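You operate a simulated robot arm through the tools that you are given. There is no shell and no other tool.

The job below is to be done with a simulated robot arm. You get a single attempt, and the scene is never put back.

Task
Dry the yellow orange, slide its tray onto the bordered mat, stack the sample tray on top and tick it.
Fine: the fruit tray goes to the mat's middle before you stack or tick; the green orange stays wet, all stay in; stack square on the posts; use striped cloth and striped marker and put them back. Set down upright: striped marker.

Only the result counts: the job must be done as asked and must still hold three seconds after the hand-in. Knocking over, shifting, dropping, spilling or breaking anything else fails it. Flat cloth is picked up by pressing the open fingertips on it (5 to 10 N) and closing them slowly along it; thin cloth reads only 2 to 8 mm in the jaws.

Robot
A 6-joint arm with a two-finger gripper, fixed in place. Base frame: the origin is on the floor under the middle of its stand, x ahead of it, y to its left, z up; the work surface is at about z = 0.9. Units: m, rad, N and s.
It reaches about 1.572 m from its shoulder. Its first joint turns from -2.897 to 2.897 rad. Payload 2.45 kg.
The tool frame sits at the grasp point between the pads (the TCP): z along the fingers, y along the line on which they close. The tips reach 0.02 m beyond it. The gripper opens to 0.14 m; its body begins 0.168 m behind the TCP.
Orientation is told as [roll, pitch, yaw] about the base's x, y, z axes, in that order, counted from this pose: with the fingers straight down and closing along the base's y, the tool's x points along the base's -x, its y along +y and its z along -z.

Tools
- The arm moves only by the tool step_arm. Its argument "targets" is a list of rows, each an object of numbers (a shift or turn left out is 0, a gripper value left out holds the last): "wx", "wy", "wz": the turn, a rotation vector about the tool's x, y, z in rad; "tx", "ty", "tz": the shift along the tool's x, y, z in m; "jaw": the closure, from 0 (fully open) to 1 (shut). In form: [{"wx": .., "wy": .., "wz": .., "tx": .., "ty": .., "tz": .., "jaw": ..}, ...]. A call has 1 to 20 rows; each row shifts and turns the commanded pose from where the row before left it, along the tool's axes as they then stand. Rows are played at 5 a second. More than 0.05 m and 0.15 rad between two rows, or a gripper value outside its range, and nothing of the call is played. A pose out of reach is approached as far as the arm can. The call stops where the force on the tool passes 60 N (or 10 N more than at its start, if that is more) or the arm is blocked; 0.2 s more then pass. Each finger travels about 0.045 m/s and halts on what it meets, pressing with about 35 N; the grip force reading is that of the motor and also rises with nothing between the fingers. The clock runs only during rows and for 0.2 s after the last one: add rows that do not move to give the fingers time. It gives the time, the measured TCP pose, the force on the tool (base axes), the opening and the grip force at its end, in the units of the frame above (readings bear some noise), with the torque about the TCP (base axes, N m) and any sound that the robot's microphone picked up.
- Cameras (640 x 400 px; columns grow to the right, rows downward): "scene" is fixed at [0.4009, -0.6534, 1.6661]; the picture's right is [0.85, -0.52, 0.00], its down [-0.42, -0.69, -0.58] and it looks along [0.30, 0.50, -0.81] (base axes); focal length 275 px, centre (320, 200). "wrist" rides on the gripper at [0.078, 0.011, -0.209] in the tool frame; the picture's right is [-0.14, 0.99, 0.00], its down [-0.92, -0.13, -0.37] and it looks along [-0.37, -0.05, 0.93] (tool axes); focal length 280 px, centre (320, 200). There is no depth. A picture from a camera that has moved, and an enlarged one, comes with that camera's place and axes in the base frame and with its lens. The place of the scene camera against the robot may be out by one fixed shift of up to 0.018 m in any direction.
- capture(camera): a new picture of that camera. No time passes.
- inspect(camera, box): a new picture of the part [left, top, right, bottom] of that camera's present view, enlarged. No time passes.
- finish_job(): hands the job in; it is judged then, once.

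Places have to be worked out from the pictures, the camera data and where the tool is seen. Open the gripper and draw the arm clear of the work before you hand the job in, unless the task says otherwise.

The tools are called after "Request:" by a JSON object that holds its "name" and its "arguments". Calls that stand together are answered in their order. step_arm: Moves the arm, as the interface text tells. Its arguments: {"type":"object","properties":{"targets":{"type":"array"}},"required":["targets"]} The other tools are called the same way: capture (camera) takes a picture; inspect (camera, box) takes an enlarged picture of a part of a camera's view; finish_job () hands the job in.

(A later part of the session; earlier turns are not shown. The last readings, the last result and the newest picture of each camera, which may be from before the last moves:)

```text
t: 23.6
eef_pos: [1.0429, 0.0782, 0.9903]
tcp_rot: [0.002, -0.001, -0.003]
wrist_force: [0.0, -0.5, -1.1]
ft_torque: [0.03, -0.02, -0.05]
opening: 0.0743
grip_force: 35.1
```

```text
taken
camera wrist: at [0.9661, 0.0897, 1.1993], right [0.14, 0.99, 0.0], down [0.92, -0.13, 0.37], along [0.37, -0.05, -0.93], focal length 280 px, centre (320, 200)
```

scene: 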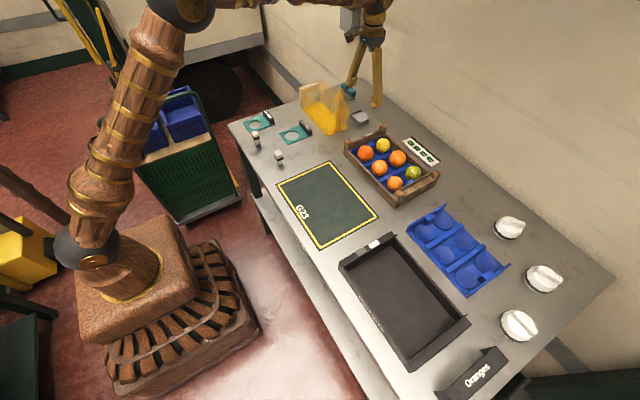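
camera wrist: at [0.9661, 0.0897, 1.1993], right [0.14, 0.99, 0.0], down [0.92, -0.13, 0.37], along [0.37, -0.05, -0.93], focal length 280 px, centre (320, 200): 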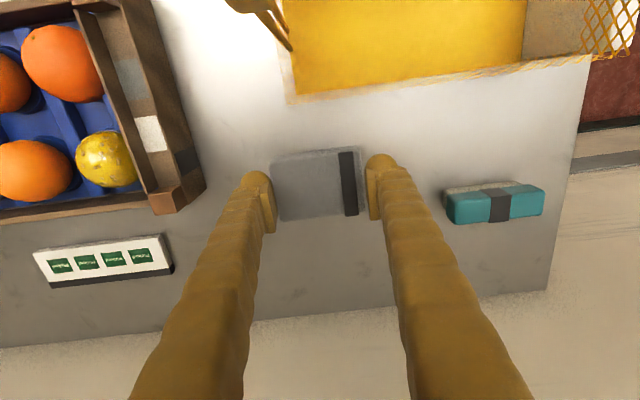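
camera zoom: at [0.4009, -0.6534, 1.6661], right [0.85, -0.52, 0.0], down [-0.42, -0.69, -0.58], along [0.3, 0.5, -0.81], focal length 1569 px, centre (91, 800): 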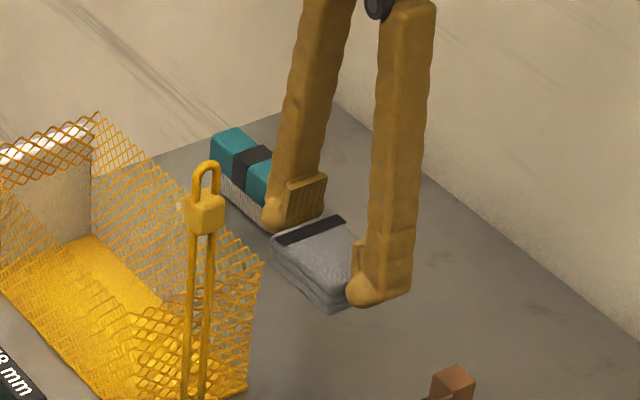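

The cloth is held securely, and its bottom is about 29 mm below the TCP. The yellow orange is centred near (1.001,-0.117,0.942), so I'll carry the cloth above it at a safe height.

Request:
{"name": "step_arm", "arguments": {"targets": [{"tz": -0.04}, {"tz": -0.03}, {"tx": 0.0084, "ty": -0.039}, {"tx": 0.0084, "ty": -0.039}, {"tx": 0.0084, "ty": -0.039}, {"tx": 0.0084, "ty": -0.039}, {"tx": 0.0084, "ty": -0.039}, {}]}}

Request:
{"name": "capture", "arguments": {"camera": "wrist"}}

Request:
{"name": "inspect", "arguments": {"camera": "scene", "box": [330, 90, 450, 210]}}

```text
t: 25.4
eef_pos: [1.0036, -0.1199, 1.0606]
tcp_rot: [-0.002, 0.0, 0.0]
wrist_force: [0.4, -0.4, -0.3]
ft_torque: [-0.01, -0.02, -0.02]
opening: 0.0743
grip_force: 35.1
```

```text
taken
camera wrist: at [0.9247, -0.1069, 1.2693], right [0.14, 0.99, 0.0], down [0.92, -0.13, 0.37], along [0.36, -0.05, -0.93], focal length 280 px, centre (320, 200)
```

wrist: 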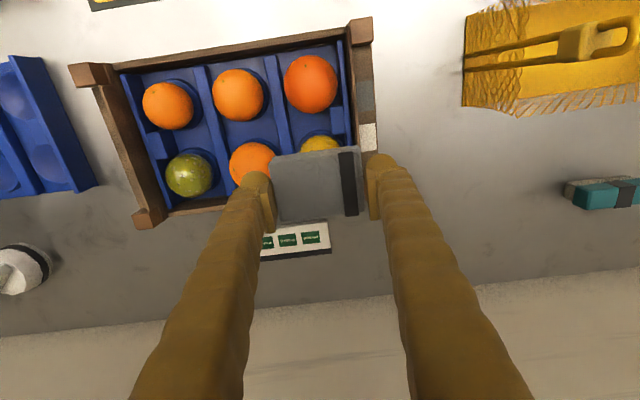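

```text
3.33 times, centred on (390, 150) of scene
camera zoom: at [0.4009, -0.6534, 1.6661], right [0.85, -0.52, 0.0], down [-0.42, -0.69, -0.58], along [0.3, 0.5, -0.81], focal length 915 px, centre (87, 367)
```

zoom: 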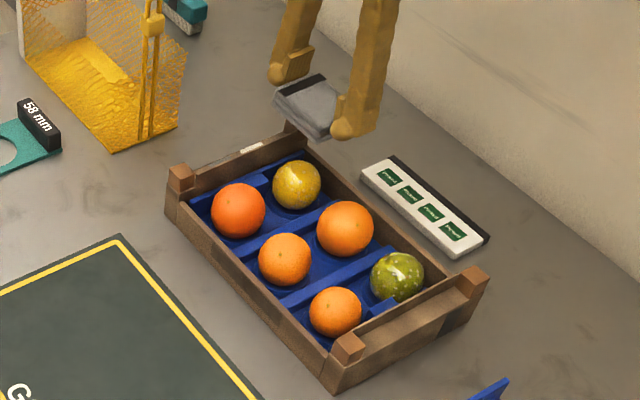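

The cloth is right above the yellow orange. I'll descend close, then approach contact in small steps while watching the force.

Request:
{"name": "step_arm", "arguments": {"targets": [{"tz": 0.025}, {"tz": 0.02}, {"tz": 0.01}, {}]}}

Request:
{"name": "step_arm", "arguments": {"targets": [{"tz": 0.003}, {"tz": 0.002}, {}]}}

Request:
{"name": "step_arm", "arguments": {"targets": [{"tz": 0.002}, {"tz": 0.001}, {}]}}

```text
t: 26.4
eef_pos: [1.0023, -0.1169, 1.0037]
tcp_rot: [0.0, -0.001, 0.0]
wrist_force: [-0.1, -0.8, -0.8]
ft_torque: [-0.02, -0.01, 0.0]
opening: 0.0744
grip_force: 35.0
```

```text
t: 27.2
eef_pos: [1.0025, -0.1158, 0.9989]
tcp_rot: [0.001, 0.0, 0.0]
wrist_force: [0.3, 0.8, 0.0]
ft_torque: [-0.01, 0.02, -0.01]
opening: 0.0744
grip_force: 35.0
```

```text
t: 28.0
eef_pos: [1.0024, -0.1154, 0.9948]
tcp_rot: [0.001, -0.002, -0.001]
wrist_force: [0.5, -0.3, -1.1]
ft_torque: [-0.02, -0.02, 0.02]
opening: 0.0746
grip_force: 34.4
```

No contact yet at TCP z 0.995, so I continue in small steps.

Request:
{"name": "step_arm", "arguments": {"targets": [{"tz": 0.002}, {}]}}

Request:
{"name": "step_arm", "arguments": {"targets": [{"tz": 0.002}, {}]}}

Request:
{"name": "step_arm", "arguments": {"targets": [{"tz": 0.002}, {}]}}

Request:
{"name": "inspect", "arguments": {"camera": "scene", "box": [340, 100, 440, 180]}}

```text
t: 28.6
eef_pos: [1.002, -0.1154, 0.9934]
tcp_rot: [0.0, 0.0, 0.0]
wrist_force: [0.3, 0.1, 0.0]
ft_torque: [0.01, 0.01, 0.01]
opening: 0.0747
grip_force: 34.9
```

```text
t: 29.2
eef_pos: [1.0029, -0.1163, 0.9929]
tcp_rot: [0.001, -0.001, 0.0]
wrist_force: [0.3, 0.5, 0.2]
ft_torque: [-0.02, -0.03, 0.01]
opening: 0.0745
grip_force: 34.6
```

```text
t: 29.8
eef_pos: [1.0028, -0.1163, 0.99]
tcp_rot: [0.0, -0.001, 0.001]
wrist_force: [-0.1, 0.6, -0.6]
ft_torque: [0.0, 0.01, 0.05]
opening: 0.0741
grip_force: 33.9
```

```text
5.00 times, centred on (390, 140) of scene
camera zoom: at [0.4009, -0.6534, 1.6661], right [0.85, -0.52, 0.0], down [-0.42, -0.69, -0.58], along [0.3, 0.5, -0.81], focal length 1373 px, centre (-30, 500)
```

zoom: 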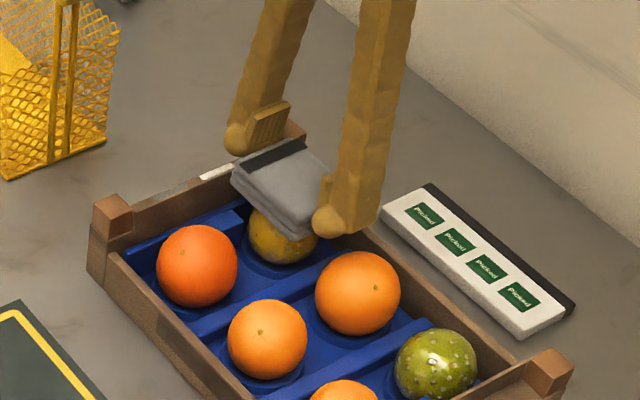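

Still no clear contact force; the cloth bottom is at about z 0.961. I continue down.

Request:
{"name": "step_arm", "arguments": {"targets": [{"tz": 0.002}, {}]}}

Request:
{"name": "step_arm", "arguments": {"targets": [{"tz": 0.002}, {}]}}

Request:
{"name": "step_arm", "arguments": {"targets": [{"tz": 0.002}, {}]}}

```text
t: 30.4
eef_pos: [1.0018, -0.1166, 0.9894]
tcp_rot: [-0.001, -0.003, 0.001]
wrist_force: [0.8, 0.2, 16.5]
ft_torque: [-0.05, -0.01, 0.02]
opening: 0.0747
grip_force: 35.1
```

```text
t: 31.0
eef_pos: [1.0023, -0.1164, 0.9881]
tcp_rot: [-0.001, -0.003, 0.001]
wrist_force: [1.1, 2.9, 46.6]
ft_torque: [0.04, 0.0, -0.02]
opening: 0.0747
grip_force: 35.1
```

```text
t: 31.6
eef_pos: [1.0013, -0.1176, 0.985]
tcp_rot: [0.001, -0.004, 0.001]
wrist_force: [1.8, 3.7, 48.8]
ft_torque: [0.03, -0.09, 0.01]
opening: 0.0747
grip_force: 35.5
```

Contact is firm, at nearly 49 N. I'll back off right away to a light press.

Request:
{"name": "step_arm", "arguments": {"targets": [{"tz": -0.003}, {}]}}

Request:
{"name": "inspect", "arguments": {"camera": "scene", "box": [340, 100, 440, 180]}}

Request:
{"name": "capture", "arguments": {"camera": "wrist"}}

```text
t: 32.2
eef_pos: [1.0016, -0.1175, 0.9848]
tcp_rot: [0.0, 0.001, -0.001]
wrist_force: [0.8, 0.3, 18.6]
ft_torque: [-0.02, -0.01, 0.02]
opening: 0.0745
grip_force: 34.8
```

```text
5.00 times, centred on (390, 140) of scene
camera zoom: at [0.4009, -0.6534, 1.6661], right [0.85, -0.52, 0.0], down [-0.42, -0.69, -0.58], along [0.3, 0.5, -0.81], focal length 1373 px, centre (-30, 500)
```

zoom: 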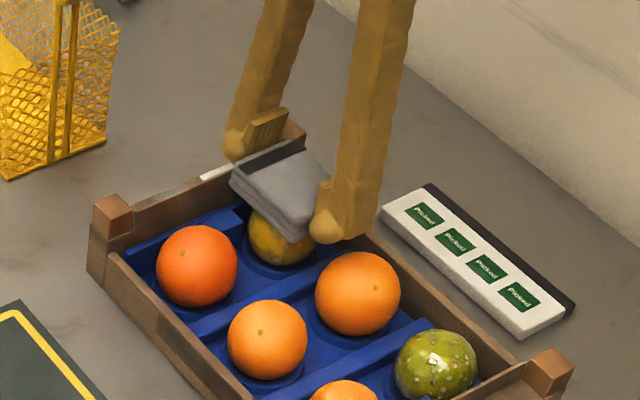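

```text
taken
camera wrist: at [0.924, -0.105, 1.1947], right [0.14, 0.99, 0.0], down [0.92, -0.13, 0.37], along [0.36, -0.05, -0.93], focal length 280 px, centre (320, 200)
```

wrist: 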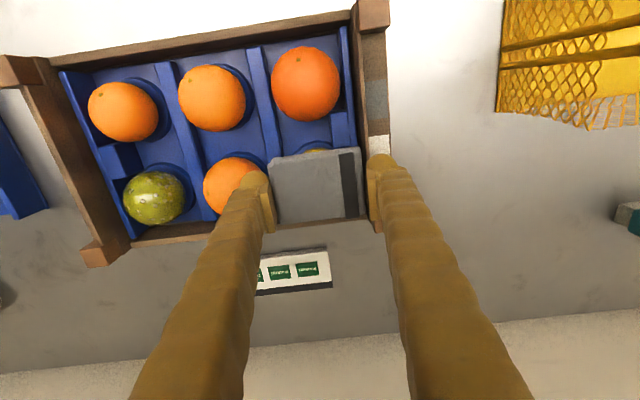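

The cloth slid a few millimetres up in the jaws but is still held, and the near-zero torque shows the orange is under its centre. I'll ease off 1 mm and rub in small strokes.

Request:
{"name": "step_arm", "arguments": {"targets": [{"tz": -0.001}, {}, {"tx": -0.008}, {"tx": 0.008}, {"tx": 0.008}, {"tx": -0.008}, {"tx": -0.008}, {"tx": 0.008}, {"tx": 0.008}, {"tx": -0.008}]}}

Request:
{"name": "step_arm", "arguments": {"targets": [{"ty": 0.007}, {"ty": -0.007}, {"ty": -0.005}, {"ty": 0.005}, {"ty": 0.007}, {"ty": -0.007}, {"ty": -0.005}, {"ty": 0.005}, {}]}}

Request:
{"name": "inspect", "arguments": {"camera": "scene", "box": [340, 100, 440, 180]}}

```text
t: 34.4
eef_pos: [1.0025, -0.1178, 0.9878]
tcp_rot: [0.0, -0.001, 0.0]
wrist_force: [0.3, 0.6, -1.5]
ft_torque: [0.02, -0.01, -0.02]
opening: 0.0744
grip_force: 34.9
```

```text
t: 36.4
eef_pos: [1.0017, -0.1191, 0.9883]
tcp_rot: [0.0, 0.0, -0.001]
wrist_force: [-0.6, 0.1, -0.3]
ft_torque: [-0.02, 0.01, 0.0]
opening: 0.0744
grip_force: 34.5
```

```text
5.00 times, centred on (390, 140) of scene
camera zoom: at [0.4009, -0.6534, 1.6661], right [0.85, -0.52, 0.0], down [-0.42, -0.69, -0.58], along [0.3, 0.5, -0.81], focal length 1373 px, centre (-30, 500)
```

zoom: 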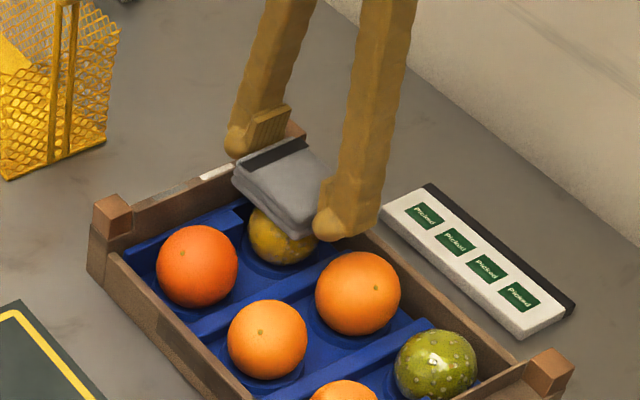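

Contact was lost during that rub (force near 0). I'll press down slightly until I read roughly 8–15 N before rubbing again.

Request:
{"name": "step_arm", "arguments": {"targets": [{"tz": 0.001}, {}, {}]}}

Request:
{"name": "step_arm", "arguments": {"targets": [{"tz": 0.0007}, {}, {}]}}

```text
t: 37.2
eef_pos: [1.002, -0.1173, 0.9874]
tcp_rot: [-0.001, 0.0, 0.0]
wrist_force: [-0.5, 0.2, -0.6]
ft_torque: [-0.01, 0.04, -0.01]
opening: 0.0742
grip_force: 34.6
```

```text
t: 38.0
eef_pos: [1.0012, -0.1174, 0.9854]
tcp_rot: [0.0, 0.0, -0.001]
wrist_force: [-0.2, 0.6, -1.6]
ft_torque: [0.0, -0.02, -0.01]
opening: 0.0744
grip_force: 35.1
```

Request:
{"name": "step_arm", "arguments": {"targets": [{"tz": 0.001}, {}, {}]}}

Request:
{"name": "step_arm", "arguments": {"targets": [{"tz": 0.001}, {}, {}]}}

```text
t: 38.8
eef_pos: [1.0018, -0.1164, 0.9852]
tcp_rot: [-0.001, 0.0, -0.001]
wrist_force: [-0.1, 0.6, 2.9]
ft_torque: [0.06, 0.02, -0.02]
opening: 0.0744
grip_force: 35.7
```

```text
t: 39.6
eef_pos: [1.0013, -0.118, 0.9854]
tcp_rot: [0.002, 0.001, 0.0]
wrist_force: [1.2, 0.8, 12.6]
ft_torque: [0.01, -0.05, 0.02]
opening: 0.0746
grip_force: 34.9
```

Now pressing at about 12 N. I'll rub along x and y in short strokes and read the force.

Request:
{"name": "step_arm", "arguments": {"targets": [{"tx": -0.006}, {"tx": 0.006}, {"tx": 0.006}, {"tx": -0.006}, {"tx": -0.006}, {"tx": 0.006}, {"tx": 0.006}, {"tx": -0.006}, {"ty": 0.006}, {"ty": -0.006}, {"ty": -0.004}, {"ty": 0.004}, {"ty": 0.006}, {"ty": -0.006}, {"ty": -0.004}, {"ty": 0.004}]}}

Request:
{"name": "capture", "arguments": {"camera": "wrist"}}

```text
t: 43.0
eef_pos: [1.003, -0.1163, 0.9841]
tcp_rot: [0.0, 0.0, 0.001]
wrist_force: [0.3, 3.8, 22.3]
ft_torque: [0.17, 0.04, 0.0]
opening: 0.0746
grip_force: 35.2
```

```text
taken
camera wrist: at [0.9249, -0.105, 1.1936], right [0.14, 0.99, 0.0], down [0.92, -0.13, 0.37], along [0.36, -0.05, -0.93], focal length 280 px, centre (320, 200)
```

wrist: 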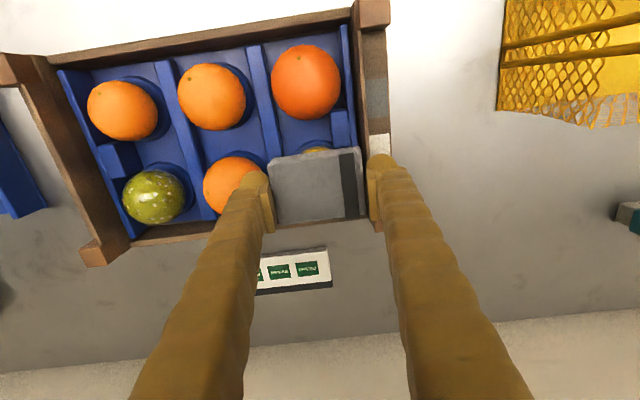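

Contact was maintained, ending at about 22 N. I'll lift and shift aside to see the yellow orange's surface.

Request:
{"name": "step_arm", "arguments": {"targets": [{"tz": -0.03}, {"tz": -0.04}, {"tx": -0.03, "ty": 0.035}, {"tx": -0.03, "ty": 0.035}, {}]}}

Request:
{"name": "inspect", "arguments": {"camera": "scene", "box": [350, 120, 430, 190]}}

Request:
{"name": "capture", "arguments": {"camera": "wrist"}}

```text
t: 44.2
eef_pos: [1.0622, -0.0496, 1.0549]
tcp_rot: [0.001, 0.0, 0.0]
wrist_force: [0.1, 0.0, -1.0]
ft_torque: [-0.01, 0.0, -0.02]
opening: 0.0745
grip_force: 35.2
```

```text
5.71 times, centred on (390, 155) of scene
camera zoom: at [0.4009, -0.6534, 1.6661], right [0.85, -0.52, 0.0], down [-0.42, -0.69, -0.58], along [0.3, 0.5, -0.81], focal length 1569 px, centre (-80, 457)
```

zoom: 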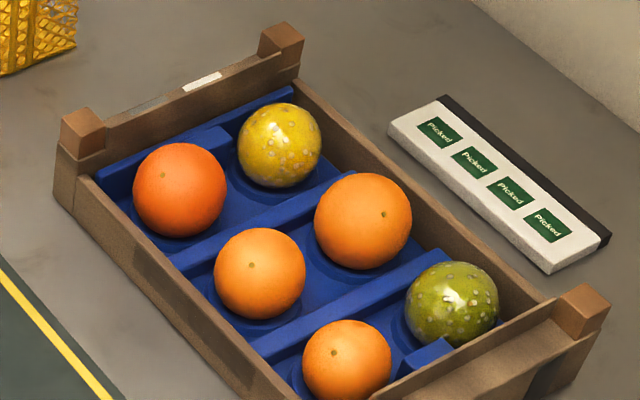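

```text
taken
camera wrist: at [0.9851, -0.0372, 1.2643], right [0.14, 0.99, 0.0], down [0.92, -0.13, 0.37], along [0.36, -0.05, -0.93], focal length 280 px, centre (320, 200)
```

wrist: 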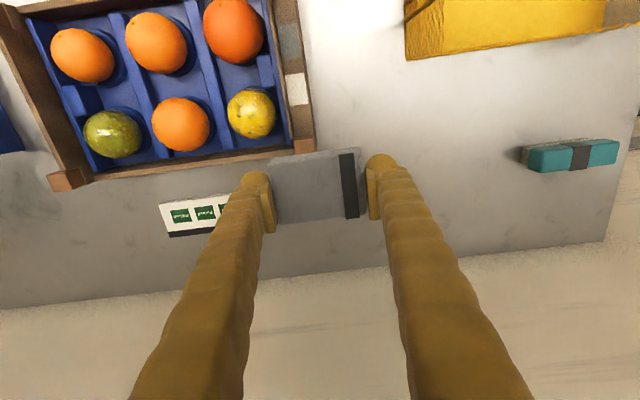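

Request:
{"name": "inspect", "arguments": {"camera": "wrist", "box": [215, 75, 295, 145]}}

Request:
{"name": "inspect", "arguments": {"camera": "scene", "box": [375, 130, 400, 150]}}

```text
5.71 times, centred on (255, 110) of wrist
camera zoom: at [0.9851, -0.0372, 1.2643], right [0.14, 0.99, 0.0], down [0.92, -0.13, 0.37], along [0.36, -0.05, -0.93], focal length 1602 px, centre (691, 714)
```

zoom: 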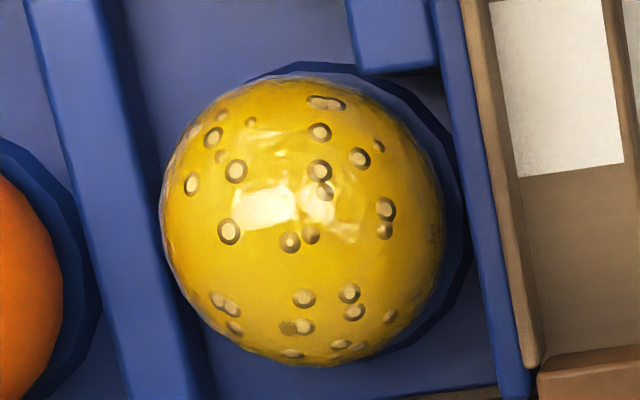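

```text
16.00 times, centred on (388, 140) of scene
camera zoom: at [0.4009, -0.6534, 1.6661], right [0.85, -0.52, 0.0], down [-0.42, -0.69, -0.58], along [0.3, 0.5, -0.81], focal length 4394 px, centre (-760, 1160)
```

zoom: 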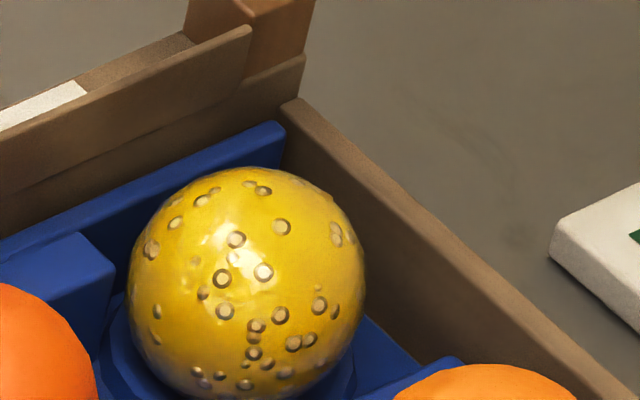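

Request:
{"name": "inspect", "arguments": {"camera": "scene", "box": [402, 163, 427, 183]}}

Request:
{"name": "inspect", "arguments": {"camera": "wrist", "box": [75, 100, 155, 170]}}

```text
16.00 times, centred on (414, 173) of scene
camera zoom: at [0.4009, -0.6534, 1.6661], right [0.85, -0.52, 0.0], down [-0.42, -0.69, -0.58], along [0.3, 0.5, -0.81], focal length 4394 px, centre (-1192, 632)
```

zoom: 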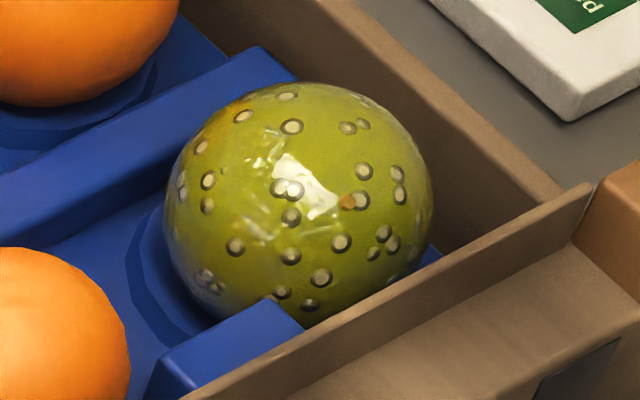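

```text
5.71 times, centred on (115, 135) of wrist
camera zoom: at [0.9851, -0.0372, 1.2643], right [0.14, 0.99, 0.0], down [0.92, -0.13, 0.37], along [0.36, -0.05, -0.93], focal length 1602 px, centre (1491, 571)
```

zoom: 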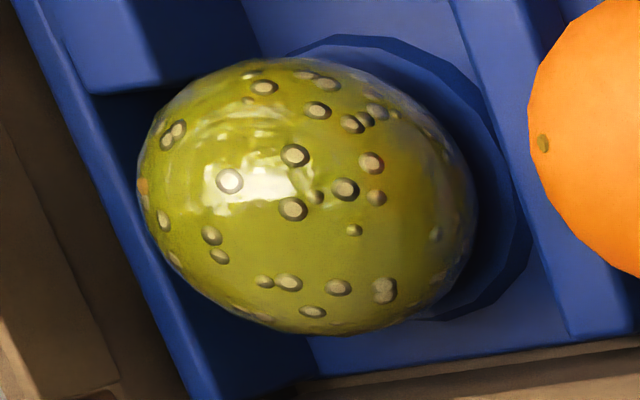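

Droplets remain on the yellow orange, so more wiping is needed. I'll go back over it, re-establish a light press and rub for much longer.

Request:
{"name": "step_arm", "arguments": {"targets": [{"tx": 0.03, "ty": -0.035}, {"tx": 0.03, "ty": -0.035}, {"tz": 0.035}, {"tz": 0.03}, {"tz": 0.003}, {}]}}

Request:
{"name": "step_arm", "arguments": {"targets": [{"tz": 0.0012}, {}, {}]}}

```text
t: 45.6
eef_pos: [1.0017, -0.1179, 0.9895]
tcp_rot: [0.0, -0.001, 0.001]
wrist_force: [-0.6, 0.5, -0.9]
ft_torque: [0.01, -0.02, -0.04]
opening: 0.0742
grip_force: 34.9
```

```text
t: 46.4
eef_pos: [1.0021, -0.1169, 0.9868]
tcp_rot: [0.0, 0.001, 0.0]
wrist_force: [-0.1, 0.1, -0.2]
ft_torque: [0.0, -0.03, 0.0]
opening: 0.0744
grip_force: 35.3
```

Request:
{"name": "step_arm", "arguments": {"targets": [{"tz": 0.001}, {}, {}]}}

Request:
{"name": "step_arm", "arguments": {"targets": [{"tz": 0.001}, {}, {}]}}

```text
t: 47.2
eef_pos: [1.0022, -0.116, 0.9848]
tcp_rot: [0.001, 0.001, -0.001]
wrist_force: [0.3, -0.3, -1.1]
ft_torque: [0.01, 0.02, 0.03]
opening: 0.0744
grip_force: 35.0
```

```text
t: 48.0
eef_pos: [1.0017, -0.1168, 0.9856]
tcp_rot: [0.0, -0.001, 0.001]
wrist_force: [0.6, 1.1, 9.1]
ft_torque: [0.05, -0.01, -0.01]
opening: 0.0744
grip_force: 34.9
```

Pressing at 9 N. I'll now rub with longer back-and-forth strokes.

Request:
{"name": "step_arm", "arguments": {"targets": [{"tx": -0.008}, {"tx": 0.008}, {"tx": 0.008}, {"tx": -0.008}, {"tx": -0.008, "ty": 0.003}, {"tx": 0.008}, {"tx": 0.008}, {"tx": -0.008}, {"tx": -0.008, "ty": -0.005}, {"tx": 0.008}, {"tx": 0.008}, {"tx": -0.008}, {"ty": 0.008}, {"ty": -0.006}, {"ty": -0.003}, {"ty": 0.008}, {"ty": -0.007}, {"ty": 0.007}, {"ty": -0.005}, {}]}}

Request:
{"name": "step_arm", "arguments": {"targets": [{"tx": -0.008}, {"tx": 0.008}, {"tx": 0.008}, {"tx": -0.008}, {"tx": -0.008, "ty": 0.003}, {"tx": 0.008}, {"tx": 0.008}, {"tx": -0.008}, {"tx": -0.008, "ty": -0.005}, {"tx": 0.008}, {"tx": 0.008}, {"tx": -0.008}, {"ty": 0.008}, {"ty": -0.006}, {"ty": -0.003}, {"ty": 0.008}, {"ty": -0.007}, {"ty": 0.007}, {"ty": -0.005}, {}]}}

Request:
{"name": "inspect", "arguments": {"camera": "scene", "box": [365, 120, 405, 155]}}

```text
t: 52.2
eef_pos: [1.0018, -0.1174, 0.9835]
tcp_rot: [-0.001, 0.0, -0.001]
wrist_force: [-0.4, -0.8, -0.2]
ft_torque: [0.04, 0.0, 0.03]
opening: 0.0747
grip_force: 34.6
```

```text
t: 56.4
eef_pos: [1.0022, -0.1181, 0.9831]
tcp_rot: [0.0, -0.002, -0.001]
wrist_force: [-0.2, 0.0, -0.5]
ft_torque: [-0.01, 0.02, -0.02]
opening: 0.0746
grip_force: 35.1
```

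```text
11.43 times, centred on (385, 138) of scene
camera zoom: at [0.4009, -0.6534, 1.6661], right [0.85, -0.52, 0.0], down [-0.42, -0.69, -0.58], along [0.3, 0.5, -0.81], focal length 3138 px, centre (-423, 914)
```

zoom: 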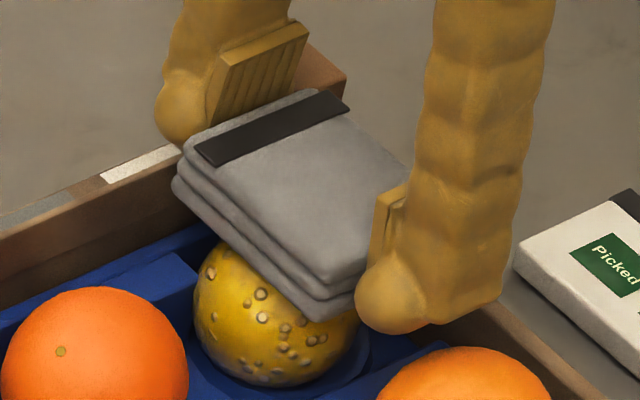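

Force dropped to zero again, so the cloth is creeping up in the jaws. I'll step aside to the same viewing pose as before and compare the droplets.

Request:
{"name": "step_arm", "arguments": {"targets": [{"tz": -0.03}, {"tz": -0.042}, {"tx": -0.03, "ty": 0.035}, {"tx": -0.03, "ty": 0.035}, {}]}}

Request:
{"name": "inspect", "arguments": {"camera": "wrist", "box": [215, 75, 295, 145]}}

Request:
{"name": "inspect", "arguments": {"camera": "scene", "box": [375, 130, 400, 150]}}

Request:
{"name": "inspect", "arguments": {"camera": "wrist", "box": [230, 140, 410, 240]}}

```text
t: 57.6
eef_pos: [1.0633, -0.0476, 1.0542]
tcp_rot: [0.0, -0.001, 0.001]
wrist_force: [0.4, -0.4, -1.4]
ft_torque: [0.01, -0.03, 0.04]
opening: 0.0747
grip_force: 35.2
```

```text
5.71 times, centred on (255, 110) of wrist
camera zoom: at [0.9847, -0.0362, 1.2638], right [0.14, 0.99, 0.0], down [0.92, -0.13, 0.37], along [0.36, -0.05, -0.93], focal length 1602 px, centre (691, 714)
```

zoom: 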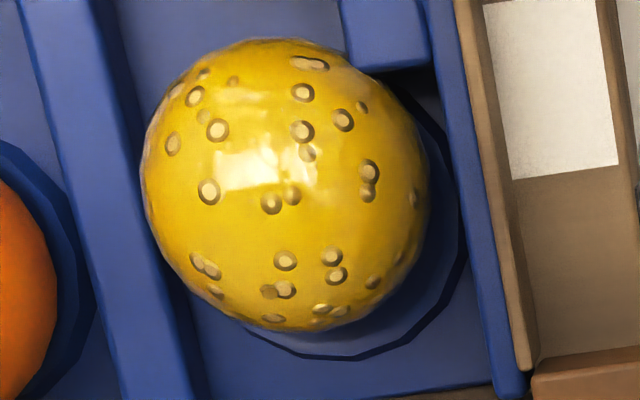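

```text
16.00 times, centred on (388, 140) of scene
camera zoom: at [0.4009, -0.6534, 1.6661], right [0.85, -0.52, 0.0], down [-0.42, -0.69, -0.58], along [0.3, 0.5, -0.81], focal length 4394 px, centre (-760, 1160)
```

zoom: 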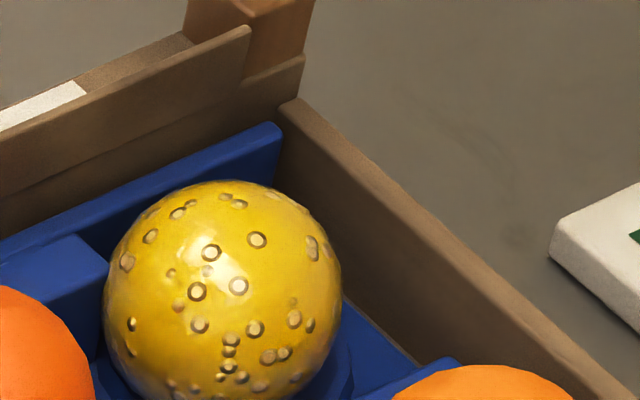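

```text
3.56 times, centred on (320, 190) of wrist
camera zoom: at [0.9847, -0.0362, 1.2638], right [0.14, 0.99, 0.0], down [0.92, -0.13, 0.37], along [0.36, -0.05, -0.93], focal length 997 px, centre (320, 236)
```

zoom: 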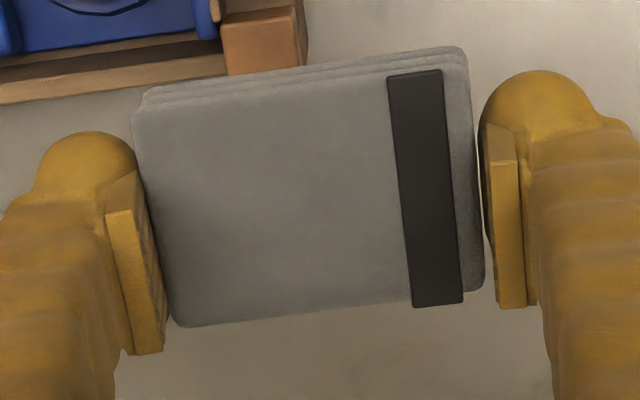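

The droplet pattern is unchanged and the orange slid about 7 mm in its cup along with the cloth, so there was little real rubbing. I'll use longer strokes (about 3 cm along x) with a re-established light press.

Request:
{"name": "step_arm", "arguments": {"targets": [{"tx": 0.03, "ty": -0.035}, {"tx": 0.03, "ty": -0.035}, {"tz": 0.035}, {"tz": 0.031}, {"tz": 0.003}, {}]}}

Request:
{"name": "step_arm", "arguments": {"targets": [{"tz": 0.0015}, {}, {}]}}

Request:
{"name": "step_arm", "arguments": {"targets": [{"tz": 0.001}, {}, {}]}}

```text
t: 59.0
eef_pos: [0.9998, -0.1169, 0.9856]
tcp_rot: [0.0, 0.0, -0.001]
wrist_force: [0.5, 0.1, 0.1]
ft_torque: [-0.02, -0.02, 0.02]
opening: 0.0744
grip_force: 35.0
```

```text
t: 59.8
eef_pos: [1.0013, -0.1168, 0.9854]
tcp_rot: [0.0, 0.0, -0.001]
wrist_force: [-0.5, -0.5, -0.2]
ft_torque: [0.01, -0.01, 0.02]
opening: 0.0745
grip_force: 35.1
```

```text
t: 60.6
eef_pos: [1.0012, -0.1173, 0.9841]
tcp_rot: [0.0, 0.001, 0.0]
wrist_force: [0.1, 0.0, -0.4]
ft_torque: [0.02, 0.01, -0.02]
opening: 0.0748
grip_force: 35.1
```

Request:
{"name": "step_arm", "arguments": {"targets": [{"tz": 0.001}, {}, {}]}}

Request:
{"name": "step_arm", "arguments": {"targets": [{"tz": 0.001}, {}, {}]}}

```text
t: 61.4
eef_pos: [1.0019, -0.116, 0.9828]
tcp_rot: [0.0, 0.0, 0.001]
wrist_force: [-0.8, 0.2, -0.4]
ft_torque: [0.02, 0.02, -0.06]
opening: 0.0745
grip_force: 35.3
```

```text
t: 62.2
eef_pos: [1.0015, -0.1152, 0.983]
tcp_rot: [-0.001, 0.0, 0.0]
wrist_force: [0.6, 0.5, 4.5]
ft_torque: [0.01, -0.01, -0.02]
opening: 0.0747
grip_force: 35.1
```

Light contact at 4.5 N. Now long strokes along x from -11 mm to +22 mm.

Request:
{"name": "step_arm", "arguments": {"targets": [{"tx": 0.011}, {"tx": -0.011}, {"tx": -0.011}, {"tx": -0.011}, {"tx": 0.011}, {"tx": 0.011}, {"tx": 0.011}, {"tx": -0.011}, {"tx": -0.011}, {"tx": -0.011}, {"tx": 0.011}, {"tx": 0.011}]}}

Request:
{"name": "inspect", "arguments": {"camera": "scene", "box": [365, 120, 405, 155]}}

```text
t: 64.8
eef_pos: [1.0016, -0.1164, 0.9825]
tcp_rot: [0.001, 0.0, 0.0]
wrist_force: [5.4, 0.2, 21.4]
ft_torque: [0.0, -0.25, -0.01]
opening: 0.0744
grip_force: 34.9
```

```text
11.43 times, centred on (385, 138) of scene
camera zoom: at [0.4009, -0.6534, 1.6661], right [0.85, -0.52, 0.0], down [-0.42, -0.69, -0.58], along [0.3, 0.5, -0.81], focal length 3138 px, centre (-423, 914)
```

zoom: 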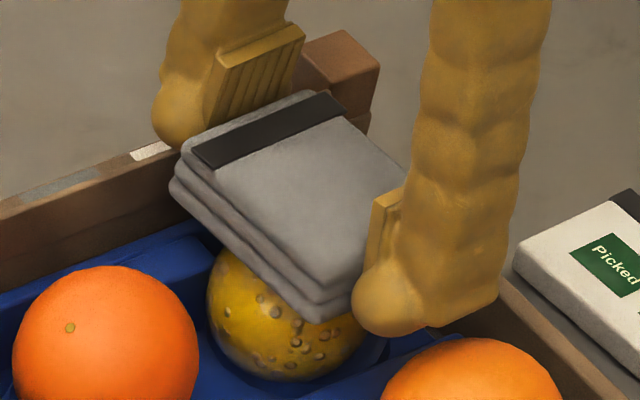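

The crate itself shifted slightly in +x because the press grew to about 21 N. I'll lift off and check the crate's position and the droplets.

Request:
{"name": "step_arm", "arguments": {"targets": [{"tz": -0.03}, {"tz": -0.042}, {"tx": -0.03, "ty": 0.035}, {"tx": -0.03, "ty": 0.035}, {}]}}

Request:
{"name": "inspect", "arguments": {"camera": "wrist", "box": [215, 75, 295, 145]}}

Request:
{"name": "inspect", "arguments": {"camera": "scene", "box": [340, 110, 440, 210]}}

Request:
{"name": "capture", "arguments": {"camera": "wrist"}}

```text
t: 66.0
eef_pos: [1.0628, -0.0476, 1.0537]
tcp_rot: [-0.001, 0.0, -0.001]
wrist_force: [-0.8, 0.5, -1.2]
ft_torque: [0.0, -0.03, 0.0]
opening: 0.0747
grip_force: 34.6
```

```text
5.71 times, centred on (255, 110) of wrist
camera zoom: at [0.9852, -0.0346, 1.2631], right [0.14, 0.99, 0.0], down [0.92, -0.13, 0.37], along [0.36, -0.05, -0.93], focal length 1602 px, centre (691, 714)
```

zoom: 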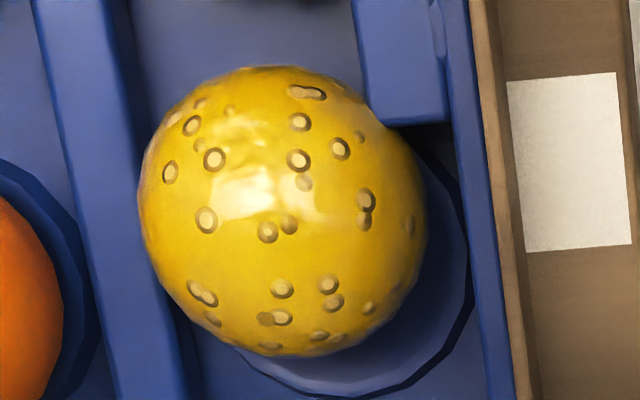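

```text
4.00 times, centred on (390, 160) of scene
camera zoom: at [0.4009, -0.6534, 1.6661], right [0.85, -0.52, 0.0], down [-0.42, -0.69, -0.58], along [0.3, 0.5, -0.81], focal length 1098 px, centre (40, 360)
```

zoom: 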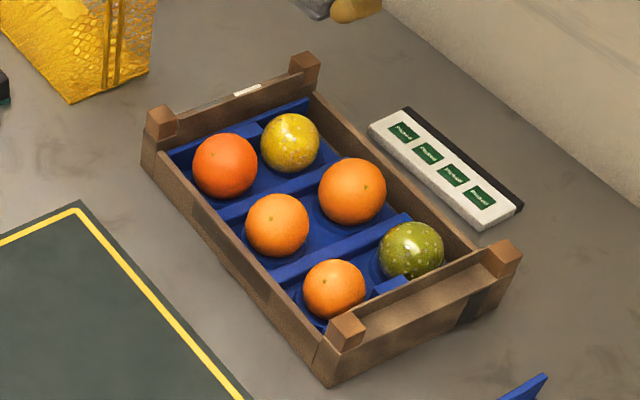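

```text
taken
camera wrist: at [0.9852, -0.0346, 1.2631], right [0.14, 0.99, 0.0], down [0.92, -0.13, 0.37], along [0.36, -0.05, -0.93], focal length 280 px, centre (320, 200)
```

wrist: 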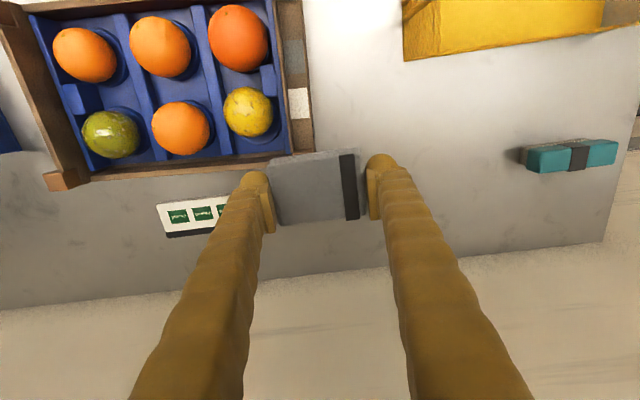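

The droplet pattern is unchanged. The orange and crate simply moved with the cloth, and the crate's +y end is now shifted a few millimetres. I need real sliding with light pressure, so I'll approach in half-millimetre steps and stop at 2–5 N.

Request:
{"name": "step_arm", "arguments": {"targets": [{"tx": 0.03, "ty": -0.035}, {"tx": 0.03, "ty": -0.035}, {"tz": 0.035}, {"tz": 0.033}, {}, {}]}}

Request:
{"name": "step_arm", "arguments": {"targets": [{"tz": 0.001}, {}, {}]}}

Request:
{"name": "step_arm", "arguments": {"targets": [{"tz": 0.001}, {}, {}]}}

```text
t: 67.4
eef_pos: [1.0029, -0.1165, 0.9868]
tcp_rot: [-0.002, -0.002, 0.0]
wrist_force: [-0.4, -0.3, -0.8]
ft_torque: [-0.02, 0.03, 0.01]
opening: 0.0745
grip_force: 35.2
```

```text
t: 68.2
eef_pos: [1.0015, -0.1168, 0.985]
tcp_rot: [0.001, 0.001, 0.0]
wrist_force: [-0.1, 0.7, -0.5]
ft_torque: [0.0, -0.03, -0.02]
opening: 0.0746
grip_force: 35.0
```

```text
t: 69.0
eef_pos: [1.0028, -0.1161, 0.9833]
tcp_rot: [-0.001, -0.001, 0.0]
wrist_force: [0.7, -0.7, -1.5]
ft_torque: [-0.01, -0.01, 0.04]
opening: 0.0745
grip_force: 35.0
```

Request:
{"name": "step_arm", "arguments": {"targets": [{"tz": 0.001}, {}, {}]}}

Request:
{"name": "step_arm", "arguments": {"targets": [{"tz": 0.0005}, {}, {}]}}

Request:
{"name": "step_arm", "arguments": {"targets": [{"tz": 0.0005}, {}, {}]}}

```text
t: 69.8
eef_pos: [1.0013, -0.1175, 0.9824]
tcp_rot: [-0.001, 0.001, -0.002]
wrist_force: [-0.6, 0.3, -0.2]
ft_torque: [0.04, 0.02, 0.01]
opening: 0.0747
grip_force: 35.2
```

```text
t: 70.6
eef_pos: [1.0034, -0.1168, 0.9811]
tcp_rot: [0.001, -0.002, 0.0]
wrist_force: [0.2, 1.1, 4.9]
ft_torque: [0.03, -0.08, -0.01]
opening: 0.0745
grip_force: 34.9
```

```text
t: 71.4
eef_pos: [1.0023, -0.1169, 0.9812]
tcp_rot: [0.0, 0.0, 0.0]
wrist_force: [-0.4, -0.5, 9.1]
ft_torque: [0.02, -0.04, 0.04]
opening: 0.0748
grip_force: 34.8
```

At 9 N I ease back half a millimetre, then do one slow long stroke forward and back, watching the force.

Request:
{"name": "step_arm", "arguments": {"targets": [{"tz": -0.0006}, {}, {"tx": -0.006}, {"tx": -0.006}, {"tx": -0.006}]}}

Request:
{"name": "step_arm", "arguments": {"targets": [{"tx": 0.006}, {"tx": 0.006}, {"tx": 0.006}, {"tx": 0.006}, {"tx": 0.006}]}}

Request:
{"name": "step_arm", "arguments": {"targets": [{"tx": -0.006}, {"tx": -0.006}, {"tx": -0.006}, {"tx": -0.006}, {"tx": -0.006}]}}

```text
t: 72.6
eef_pos: [1.02, -0.118, 0.9834]
tcp_rot: [-0.001, 0.0, 0.0]
wrist_force: [-1.9, 0.4, 4.5]
ft_torque: [0.02, 0.1, 0.03]
opening: 0.0744
grip_force: 35.2
```

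```text
t: 73.8
eef_pos: [0.9901, -0.1174, 0.9812]
tcp_rot: [0.0, 0.0, 0.0]
wrist_force: [4.4, -0.3, 10.1]
ft_torque: [-0.01, -0.24, 0.0]
opening: 0.0747
grip_force: 35.2
```

```text
t: 75.0
eef_pos: [1.0204, -0.117, 0.9809]
tcp_rot: [0.001, 0.0, -0.001]
wrist_force: [-0.7, -0.4, 2.1]
ft_torque: [0.02, 0.03, 0.04]
opening: 0.0748
grip_force: 34.7
```

Friction is about 0.43 of the normal force, and there was real sliding at 2–10 N. I'll continue with several strokes at this light pressure and keep checking.

Request:
{"name": "step_arm", "arguments": {"targets": [{"tx": 0.008}, {"tx": 0.008}, {"tx": 0.008}, {"tx": 0.006}, {"tx": -0.008}, {"tx": -0.008}, {"tx": -0.008}, {"tx": -0.006}, {"tx": 0.008}, {"tx": 0.008}, {"tx": 0.008}, {"tx": 0.006}, {"tx": -0.008}, {"tx": -0.008}, {"tx": -0.008}, {"tx": -0.006}]}}

Request:
{"name": "inspect", "arguments": {"camera": "scene", "box": [365, 120, 405, 155]}}

```text
t: 78.4
eef_pos: [1.0199, -0.1173, 0.9815]
tcp_rot: [0.0, 0.001, 0.0]
wrist_force: [-3.5, 0.1, 5.5]
ft_torque: [0.01, 0.08, 0.01]
opening: 0.0746
grip_force: 34.8
```

```text
11.43 times, centred on (385, 138) of scene
camera zoom: at [0.4009, -0.6534, 1.6661], right [0.85, -0.52, 0.0], down [-0.42, -0.69, -0.58], along [0.3, 0.5, -0.81], focal length 3138 px, centre (-423, 914)
```

zoom: 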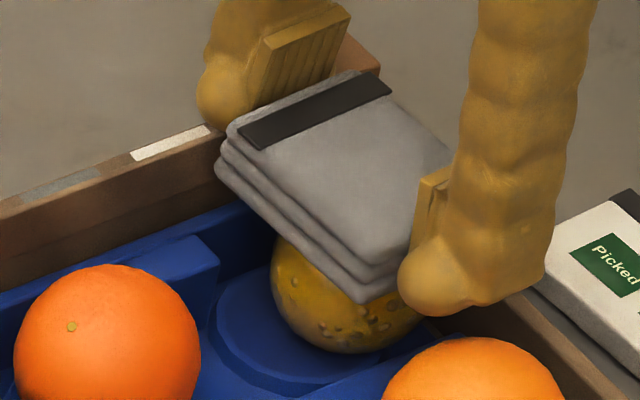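

The orange follows the cloth toward +x within its compartment. I'll drag it back toward its cup centre, then lift and look at the droplets.

Request:
{"name": "step_arm", "arguments": {"targets": [{"tx": 0.008}, {"tx": 0.008}, {"tx": 0.006}, {}]}}

Request:
{"name": "step_arm", "arguments": {"targets": [{"tz": -0.03}, {"tz": -0.042}, {"tx": -0.032, "ty": 0.035}, {"tx": -0.032, "ty": 0.035}, {}]}}

Request:
{"name": "inspect", "arguments": {"camera": "wrist", "box": [215, 75, 295, 145]}}

Request:
{"name": "inspect", "arguments": {"camera": "scene", "box": [365, 120, 405, 155]}}

```text
t: 79.4
eef_pos: [0.9984, -0.1174, 0.9821]
tcp_rot: [0.0, 0.0, 0.002]
wrist_force: [0.5, 0.4, 4.6]
ft_torque: [0.03, -0.08, 0.02]
opening: 0.0746
grip_force: 34.6
```

```text
t: 80.6
eef_pos: [1.0615, -0.0464, 1.0527]
tcp_rot: [0.001, 0.0, 0.0]
wrist_force: [-0.6, 0.2, 0.2]
ft_torque: [-0.01, -0.03, -0.02]
opening: 0.0747
grip_force: 34.7
```

```text
5.71 times, centred on (255, 110) of wrist
camera zoom: at [0.9828, -0.0338, 1.2624], right [0.14, 0.99, 0.0], down [0.92, -0.13, 0.37], along [0.36, -0.05, -0.93], focal length 1602 px, centre (691, 714)
```

zoom: 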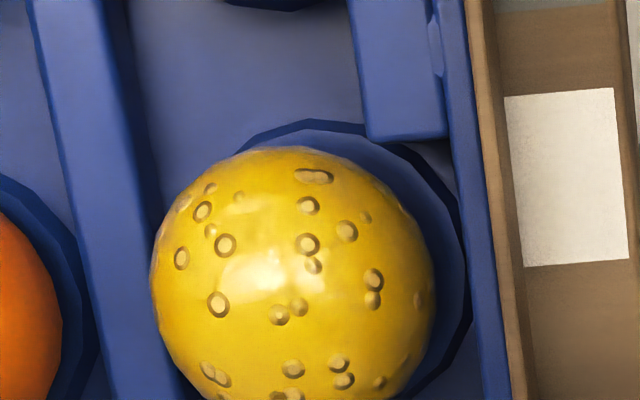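

```text
11.43 times, centred on (385, 138) of scene
camera zoom: at [0.4009, -0.6534, 1.6661], right [0.85, -0.52, 0.0], down [-0.42, -0.69, -0.58], along [0.3, 0.5, -0.81], focal length 3138 px, centre (-423, 914)
```

zoom: 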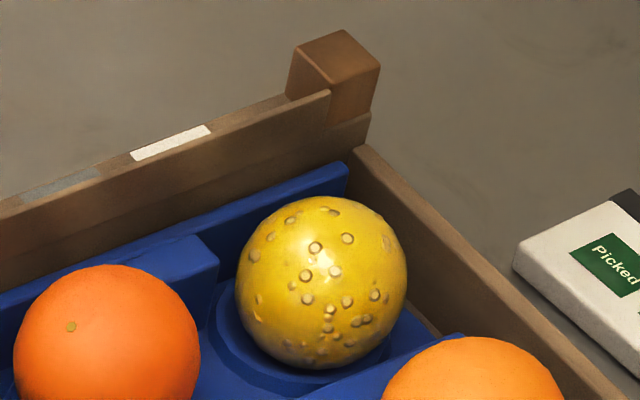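

The droplets are fading and the gloss is softer, so light sliding strokes are drying it, and the orange is now centred in its cup at about (1.012,-0.117). I'll return and keep rubbing around x=1.011.

Request:
{"name": "step_arm", "arguments": {"targets": [{"tx": 0.025, "ty": -0.035}, {"tx": 0.025, "ty": -0.035}, {"tz": 0.035}, {"tz": 0.035}, {"tz": 0.001}, {}, {}]}}

Request:
{"name": "step_arm", "arguments": {"targets": [{"tz": 0.0006}, {}, {}]}}

```text
t: 82.2
eef_pos: [1.0111, -0.1181, 0.9813]
tcp_rot: [0.002, -0.001, 0.001]
wrist_force: [0.3, -0.3, -0.4]
ft_torque: [0.02, 0.01, -0.01]
opening: 0.0743
grip_force: 34.6
```

```text
t: 83.0
eef_pos: [1.0119, -0.1168, 0.9822]
tcp_rot: [-0.001, 0.001, -0.001]
wrist_force: [-1.0, -0.7, 2.7]
ft_torque: [-0.02, 0.01, 0.02]
opening: 0.0747
grip_force: 35.2
```

Contact at 2.7 N. I'll add a touch more and rub with ±12 mm strokes.

Request:
{"name": "step_arm", "arguments": {"targets": [{"tz": 0.0003}, {"tx": 0.006}, {"tx": 0.006}, {"tx": -0.008}, {"tx": -0.008}, {"tx": -0.008}, {"tx": 0.008}, {"tx": 0.008}, {"tx": 0.008}, {"tx": -0.008}, {"tx": -0.008}, {"tx": -0.008}, {"tx": 0.008}, {"tx": 0.008}, {"tx": 0.008}, {"tx": -0.008}, {"tx": -0.008}, {"tx": -0.008}, {"tx": 0.006}, {"tx": 0.006}]}}

Request:
{"name": "inspect", "arguments": {"camera": "scene", "box": [365, 120, 405, 155]}}

```text
t: 87.2
eef_pos: [1.0117, -0.1181, 0.9814]
tcp_rot: [-0.001, 0.0, 0.0]
wrist_force: [1.9, 1.2, 8.2]
ft_torque: [0.05, -0.12, -0.01]
opening: 0.0746
grip_force: 34.7
```

```text
11.43 times, centred on (385, 138) of scene
camera zoom: at [0.4009, -0.6534, 1.6661], right [0.85, -0.52, 0.0], down [-0.42, -0.69, -0.58], along [0.3, 0.5, -0.81], focal length 3138 px, centre (-423, 914)
```

zoom: 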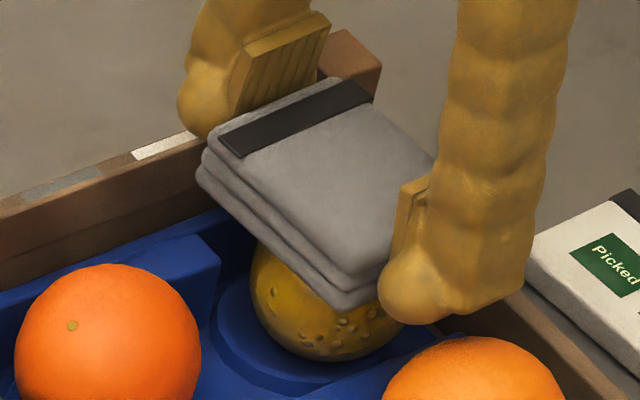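

The droplets keep fading and the crate stays put. I'll repeat the stroke set.

Request:
{"name": "step_arm", "arguments": {"targets": [{"tx": 0.006}, {"tx": 0.006}, {"tx": -0.008}, {"tx": -0.008}, {"tx": -0.008}, {"tx": 0.008}, {"tx": 0.008}, {"tx": 0.008}, {"tx": -0.008}, {"tx": -0.008}, {"tx": -0.008}, {"tx": 0.008}, {"tx": 0.008}, {"tx": 0.008}, {"tx": -0.008}, {"tx": -0.008}, {"tx": -0.008}, {"tx": 0.006}, {"tx": 0.006}]}}

Request:
{"name": "step_arm", "arguments": {"targets": [{"tx": 0.006}, {"tx": 0.006}, {"tx": -0.008}, {"tx": -0.008}, {"tx": -0.008}, {"tx": 0.008}, {"tx": 0.008}, {"tx": 0.008}, {"tx": -0.008}, {"tx": -0.008}, {"tx": -0.008}, {"tx": 0.008}, {"tx": 0.008}, {"tx": 0.008}, {"tx": -0.008}, {"tx": -0.008}, {"tx": -0.008}, {"tx": 0.006}, {"tx": 0.006}]}}

Request:
{"name": "inspect", "arguments": {"camera": "scene", "box": [365, 120, 405, 155]}}

```text
t: 91.2
eef_pos: [1.0113, -0.1167, 0.9806]
tcp_rot: [0.0, 0.001, 0.0]
wrist_force: [0.0, -0.6, 0.1]
ft_torque: [-0.02, 0.03, 0.0]
opening: 0.0744
grip_force: 34.9
```

```text
t: 95.2
eef_pos: [1.0126, -0.1166, 0.9822]
tcp_rot: [0.001, 0.001, -0.001]
wrist_force: [0.0, 0.1, -1.9]
ft_torque: [0.0, 0.03, -0.01]
opening: 0.0747
grip_force: 35.1
```

```text
11.43 times, centred on (385, 138) of scene
camera zoom: at [0.4009, -0.6534, 1.6661], right [0.85, -0.52, 0.0], down [-0.42, -0.69, -0.58], along [0.3, 0.5, -0.81], focal length 3138 px, centre (-423, 914)
```

zoom: 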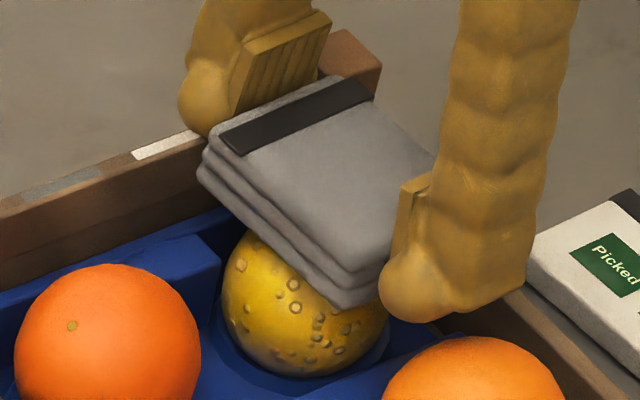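

Contact was lost as the orange settled slightly toward -x. I'll shift over it and re-press in half-millimetre steps.

Request:
{"name": "step_arm", "arguments": {"targets": [{"tx": 0.005}, {"tz": 0.0007}, {}, {}]}}

Request:
{"name": "step_arm", "arguments": {"targets": [{"tz": 0.0006}, {}, {}]}}

```text
t: 96.2
eef_pos: [1.0079, -0.1169, 0.9821]
tcp_rot: [0.0, 0.001, 0.001]
wrist_force: [-0.5, 0.8, -0.9]
ft_torque: [-0.01, -0.01, 0.02]
opening: 0.0744
grip_force: 35.4
```

```text
t: 97.0
eef_pos: [1.0072, -0.1179, 0.9821]
tcp_rot: [-0.001, -0.001, 0.0]
wrist_force: [0.0, 0.7, 2.7]
ft_torque: [0.04, -0.01, -0.03]
opening: 0.0749
grip_force: 35.3
```

Request:
{"name": "step_arm", "arguments": {"targets": [{"tz": 0.0003}, {"tx": -0.008}, {"tx": -0.008}, {"tx": 0.008}, {"tx": 0.008}, {"tx": 0.008}, {"tx": -0.008}, {"tx": -0.008}, {"tx": -0.008}, {"tx": 0.008}, {"tx": 0.008}, {"tx": 0.008}, {"tx": -0.008}, {"tx": -0.008}]}}

Request:
{"name": "inspect", "arguments": {"camera": "scene", "box": [365, 120, 405, 155]}}

```text
t: 100.0
eef_pos: [1.0139, -0.1168, 0.9803]
tcp_rot: [0.002, 0.001, 0.001]
wrist_force: [-6.8, 0.9, 18.2]
ft_torque: [0.02, 0.36, 0.01]
opening: 0.0749
grip_force: 35.1
```

```text
11.43 times, centred on (385, 138) of scene
camera zoom: at [0.4009, -0.6534, 1.6661], right [0.85, -0.52, 0.0], down [-0.42, -0.69, -0.58], along [0.3, 0.5, -0.81], focal length 3138 px, centre (-423, 914)
```

zoom: 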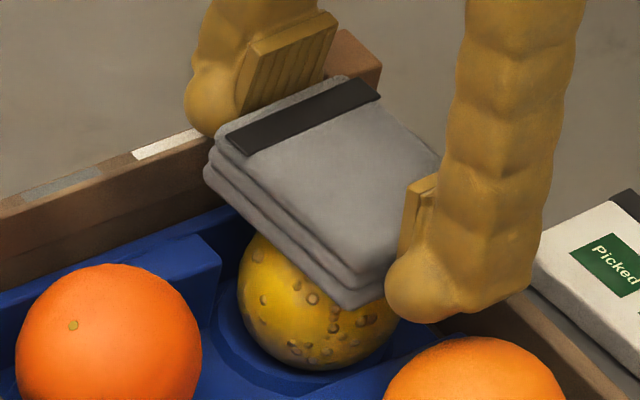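

Good contact at 18 N, crate unmoved. I'll ease 0.5 mm and continue stroking, including diagonal strokes.

Request:
{"name": "step_arm", "arguments": {"targets": [{"tz": -0.0006}, {"tx": 0.008}, {"tx": 0.008}, {"tx": 0.008}, {"tx": -0.008}, {"tx": -0.008}, {"tx": -0.008}, {"tx": 0.008}, {"tx": 0.008}, {"tx": 0.008}, {"tx": -0.008}, {"tx": -0.008}, {"tx": -0.008}, {"tx": 0.008}, {"tx": 0.008}, {"tx": 0.008}, {"tx": -0.008}, {"tx": -0.008}]}}

Request:
{"name": "step_arm", "arguments": {"targets": [{"tx": -0.008}, {"tx": 0.008}, {"tx": 0.008}, {"tx": 0.008}, {"tx": -0.008}, {"tx": -0.008}, {"tx": -0.008}, {"tx": 0.008}, {"tx": 0.008}, {"tx": 0.008}, {"tx": -0.008}, {"tx": -0.008}, {"tx": -0.008}, {"tx": 0.008}, {"tx": 0.008}, {"tx": 0.008}, {"tx": -0.008}, {"tx": -0.008}]}}

Request:
{"name": "inspect", "arguments": {"camera": "scene", "box": [365, 120, 405, 155]}}

```text
t: 103.8
eef_pos: [1.0077, -0.1163, 0.9822]
tcp_rot: [0.0, 0.001, 0.001]
wrist_force: [-4.6, 0.2, 12.2]
ft_torque: [0.03, 0.26, 0.02]
opening: 0.0744
grip_force: 35.1
```

```text
t: 107.6
eef_pos: [1.0079, -0.1175, 0.9817]
tcp_rot: [0.001, 0.0, -0.001]
wrist_force: [-2.6, -0.7, 8.0]
ft_torque: [-0.03, 0.02, -0.02]
opening: 0.0749
grip_force: 35.1
```

```text
11.43 times, centred on (385, 138) of scene
camera zoom: at [0.4009, -0.6534, 1.6661], right [0.85, -0.52, 0.0], down [-0.42, -0.69, -0.58], along [0.3, 0.5, -0.81], focal length 3138 px, centre (-423, 914)
```

zoom: 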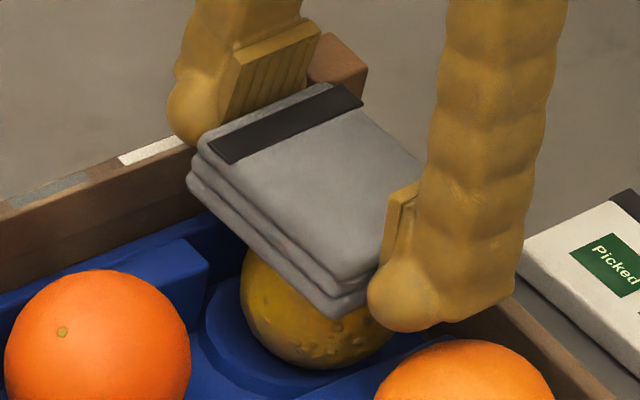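

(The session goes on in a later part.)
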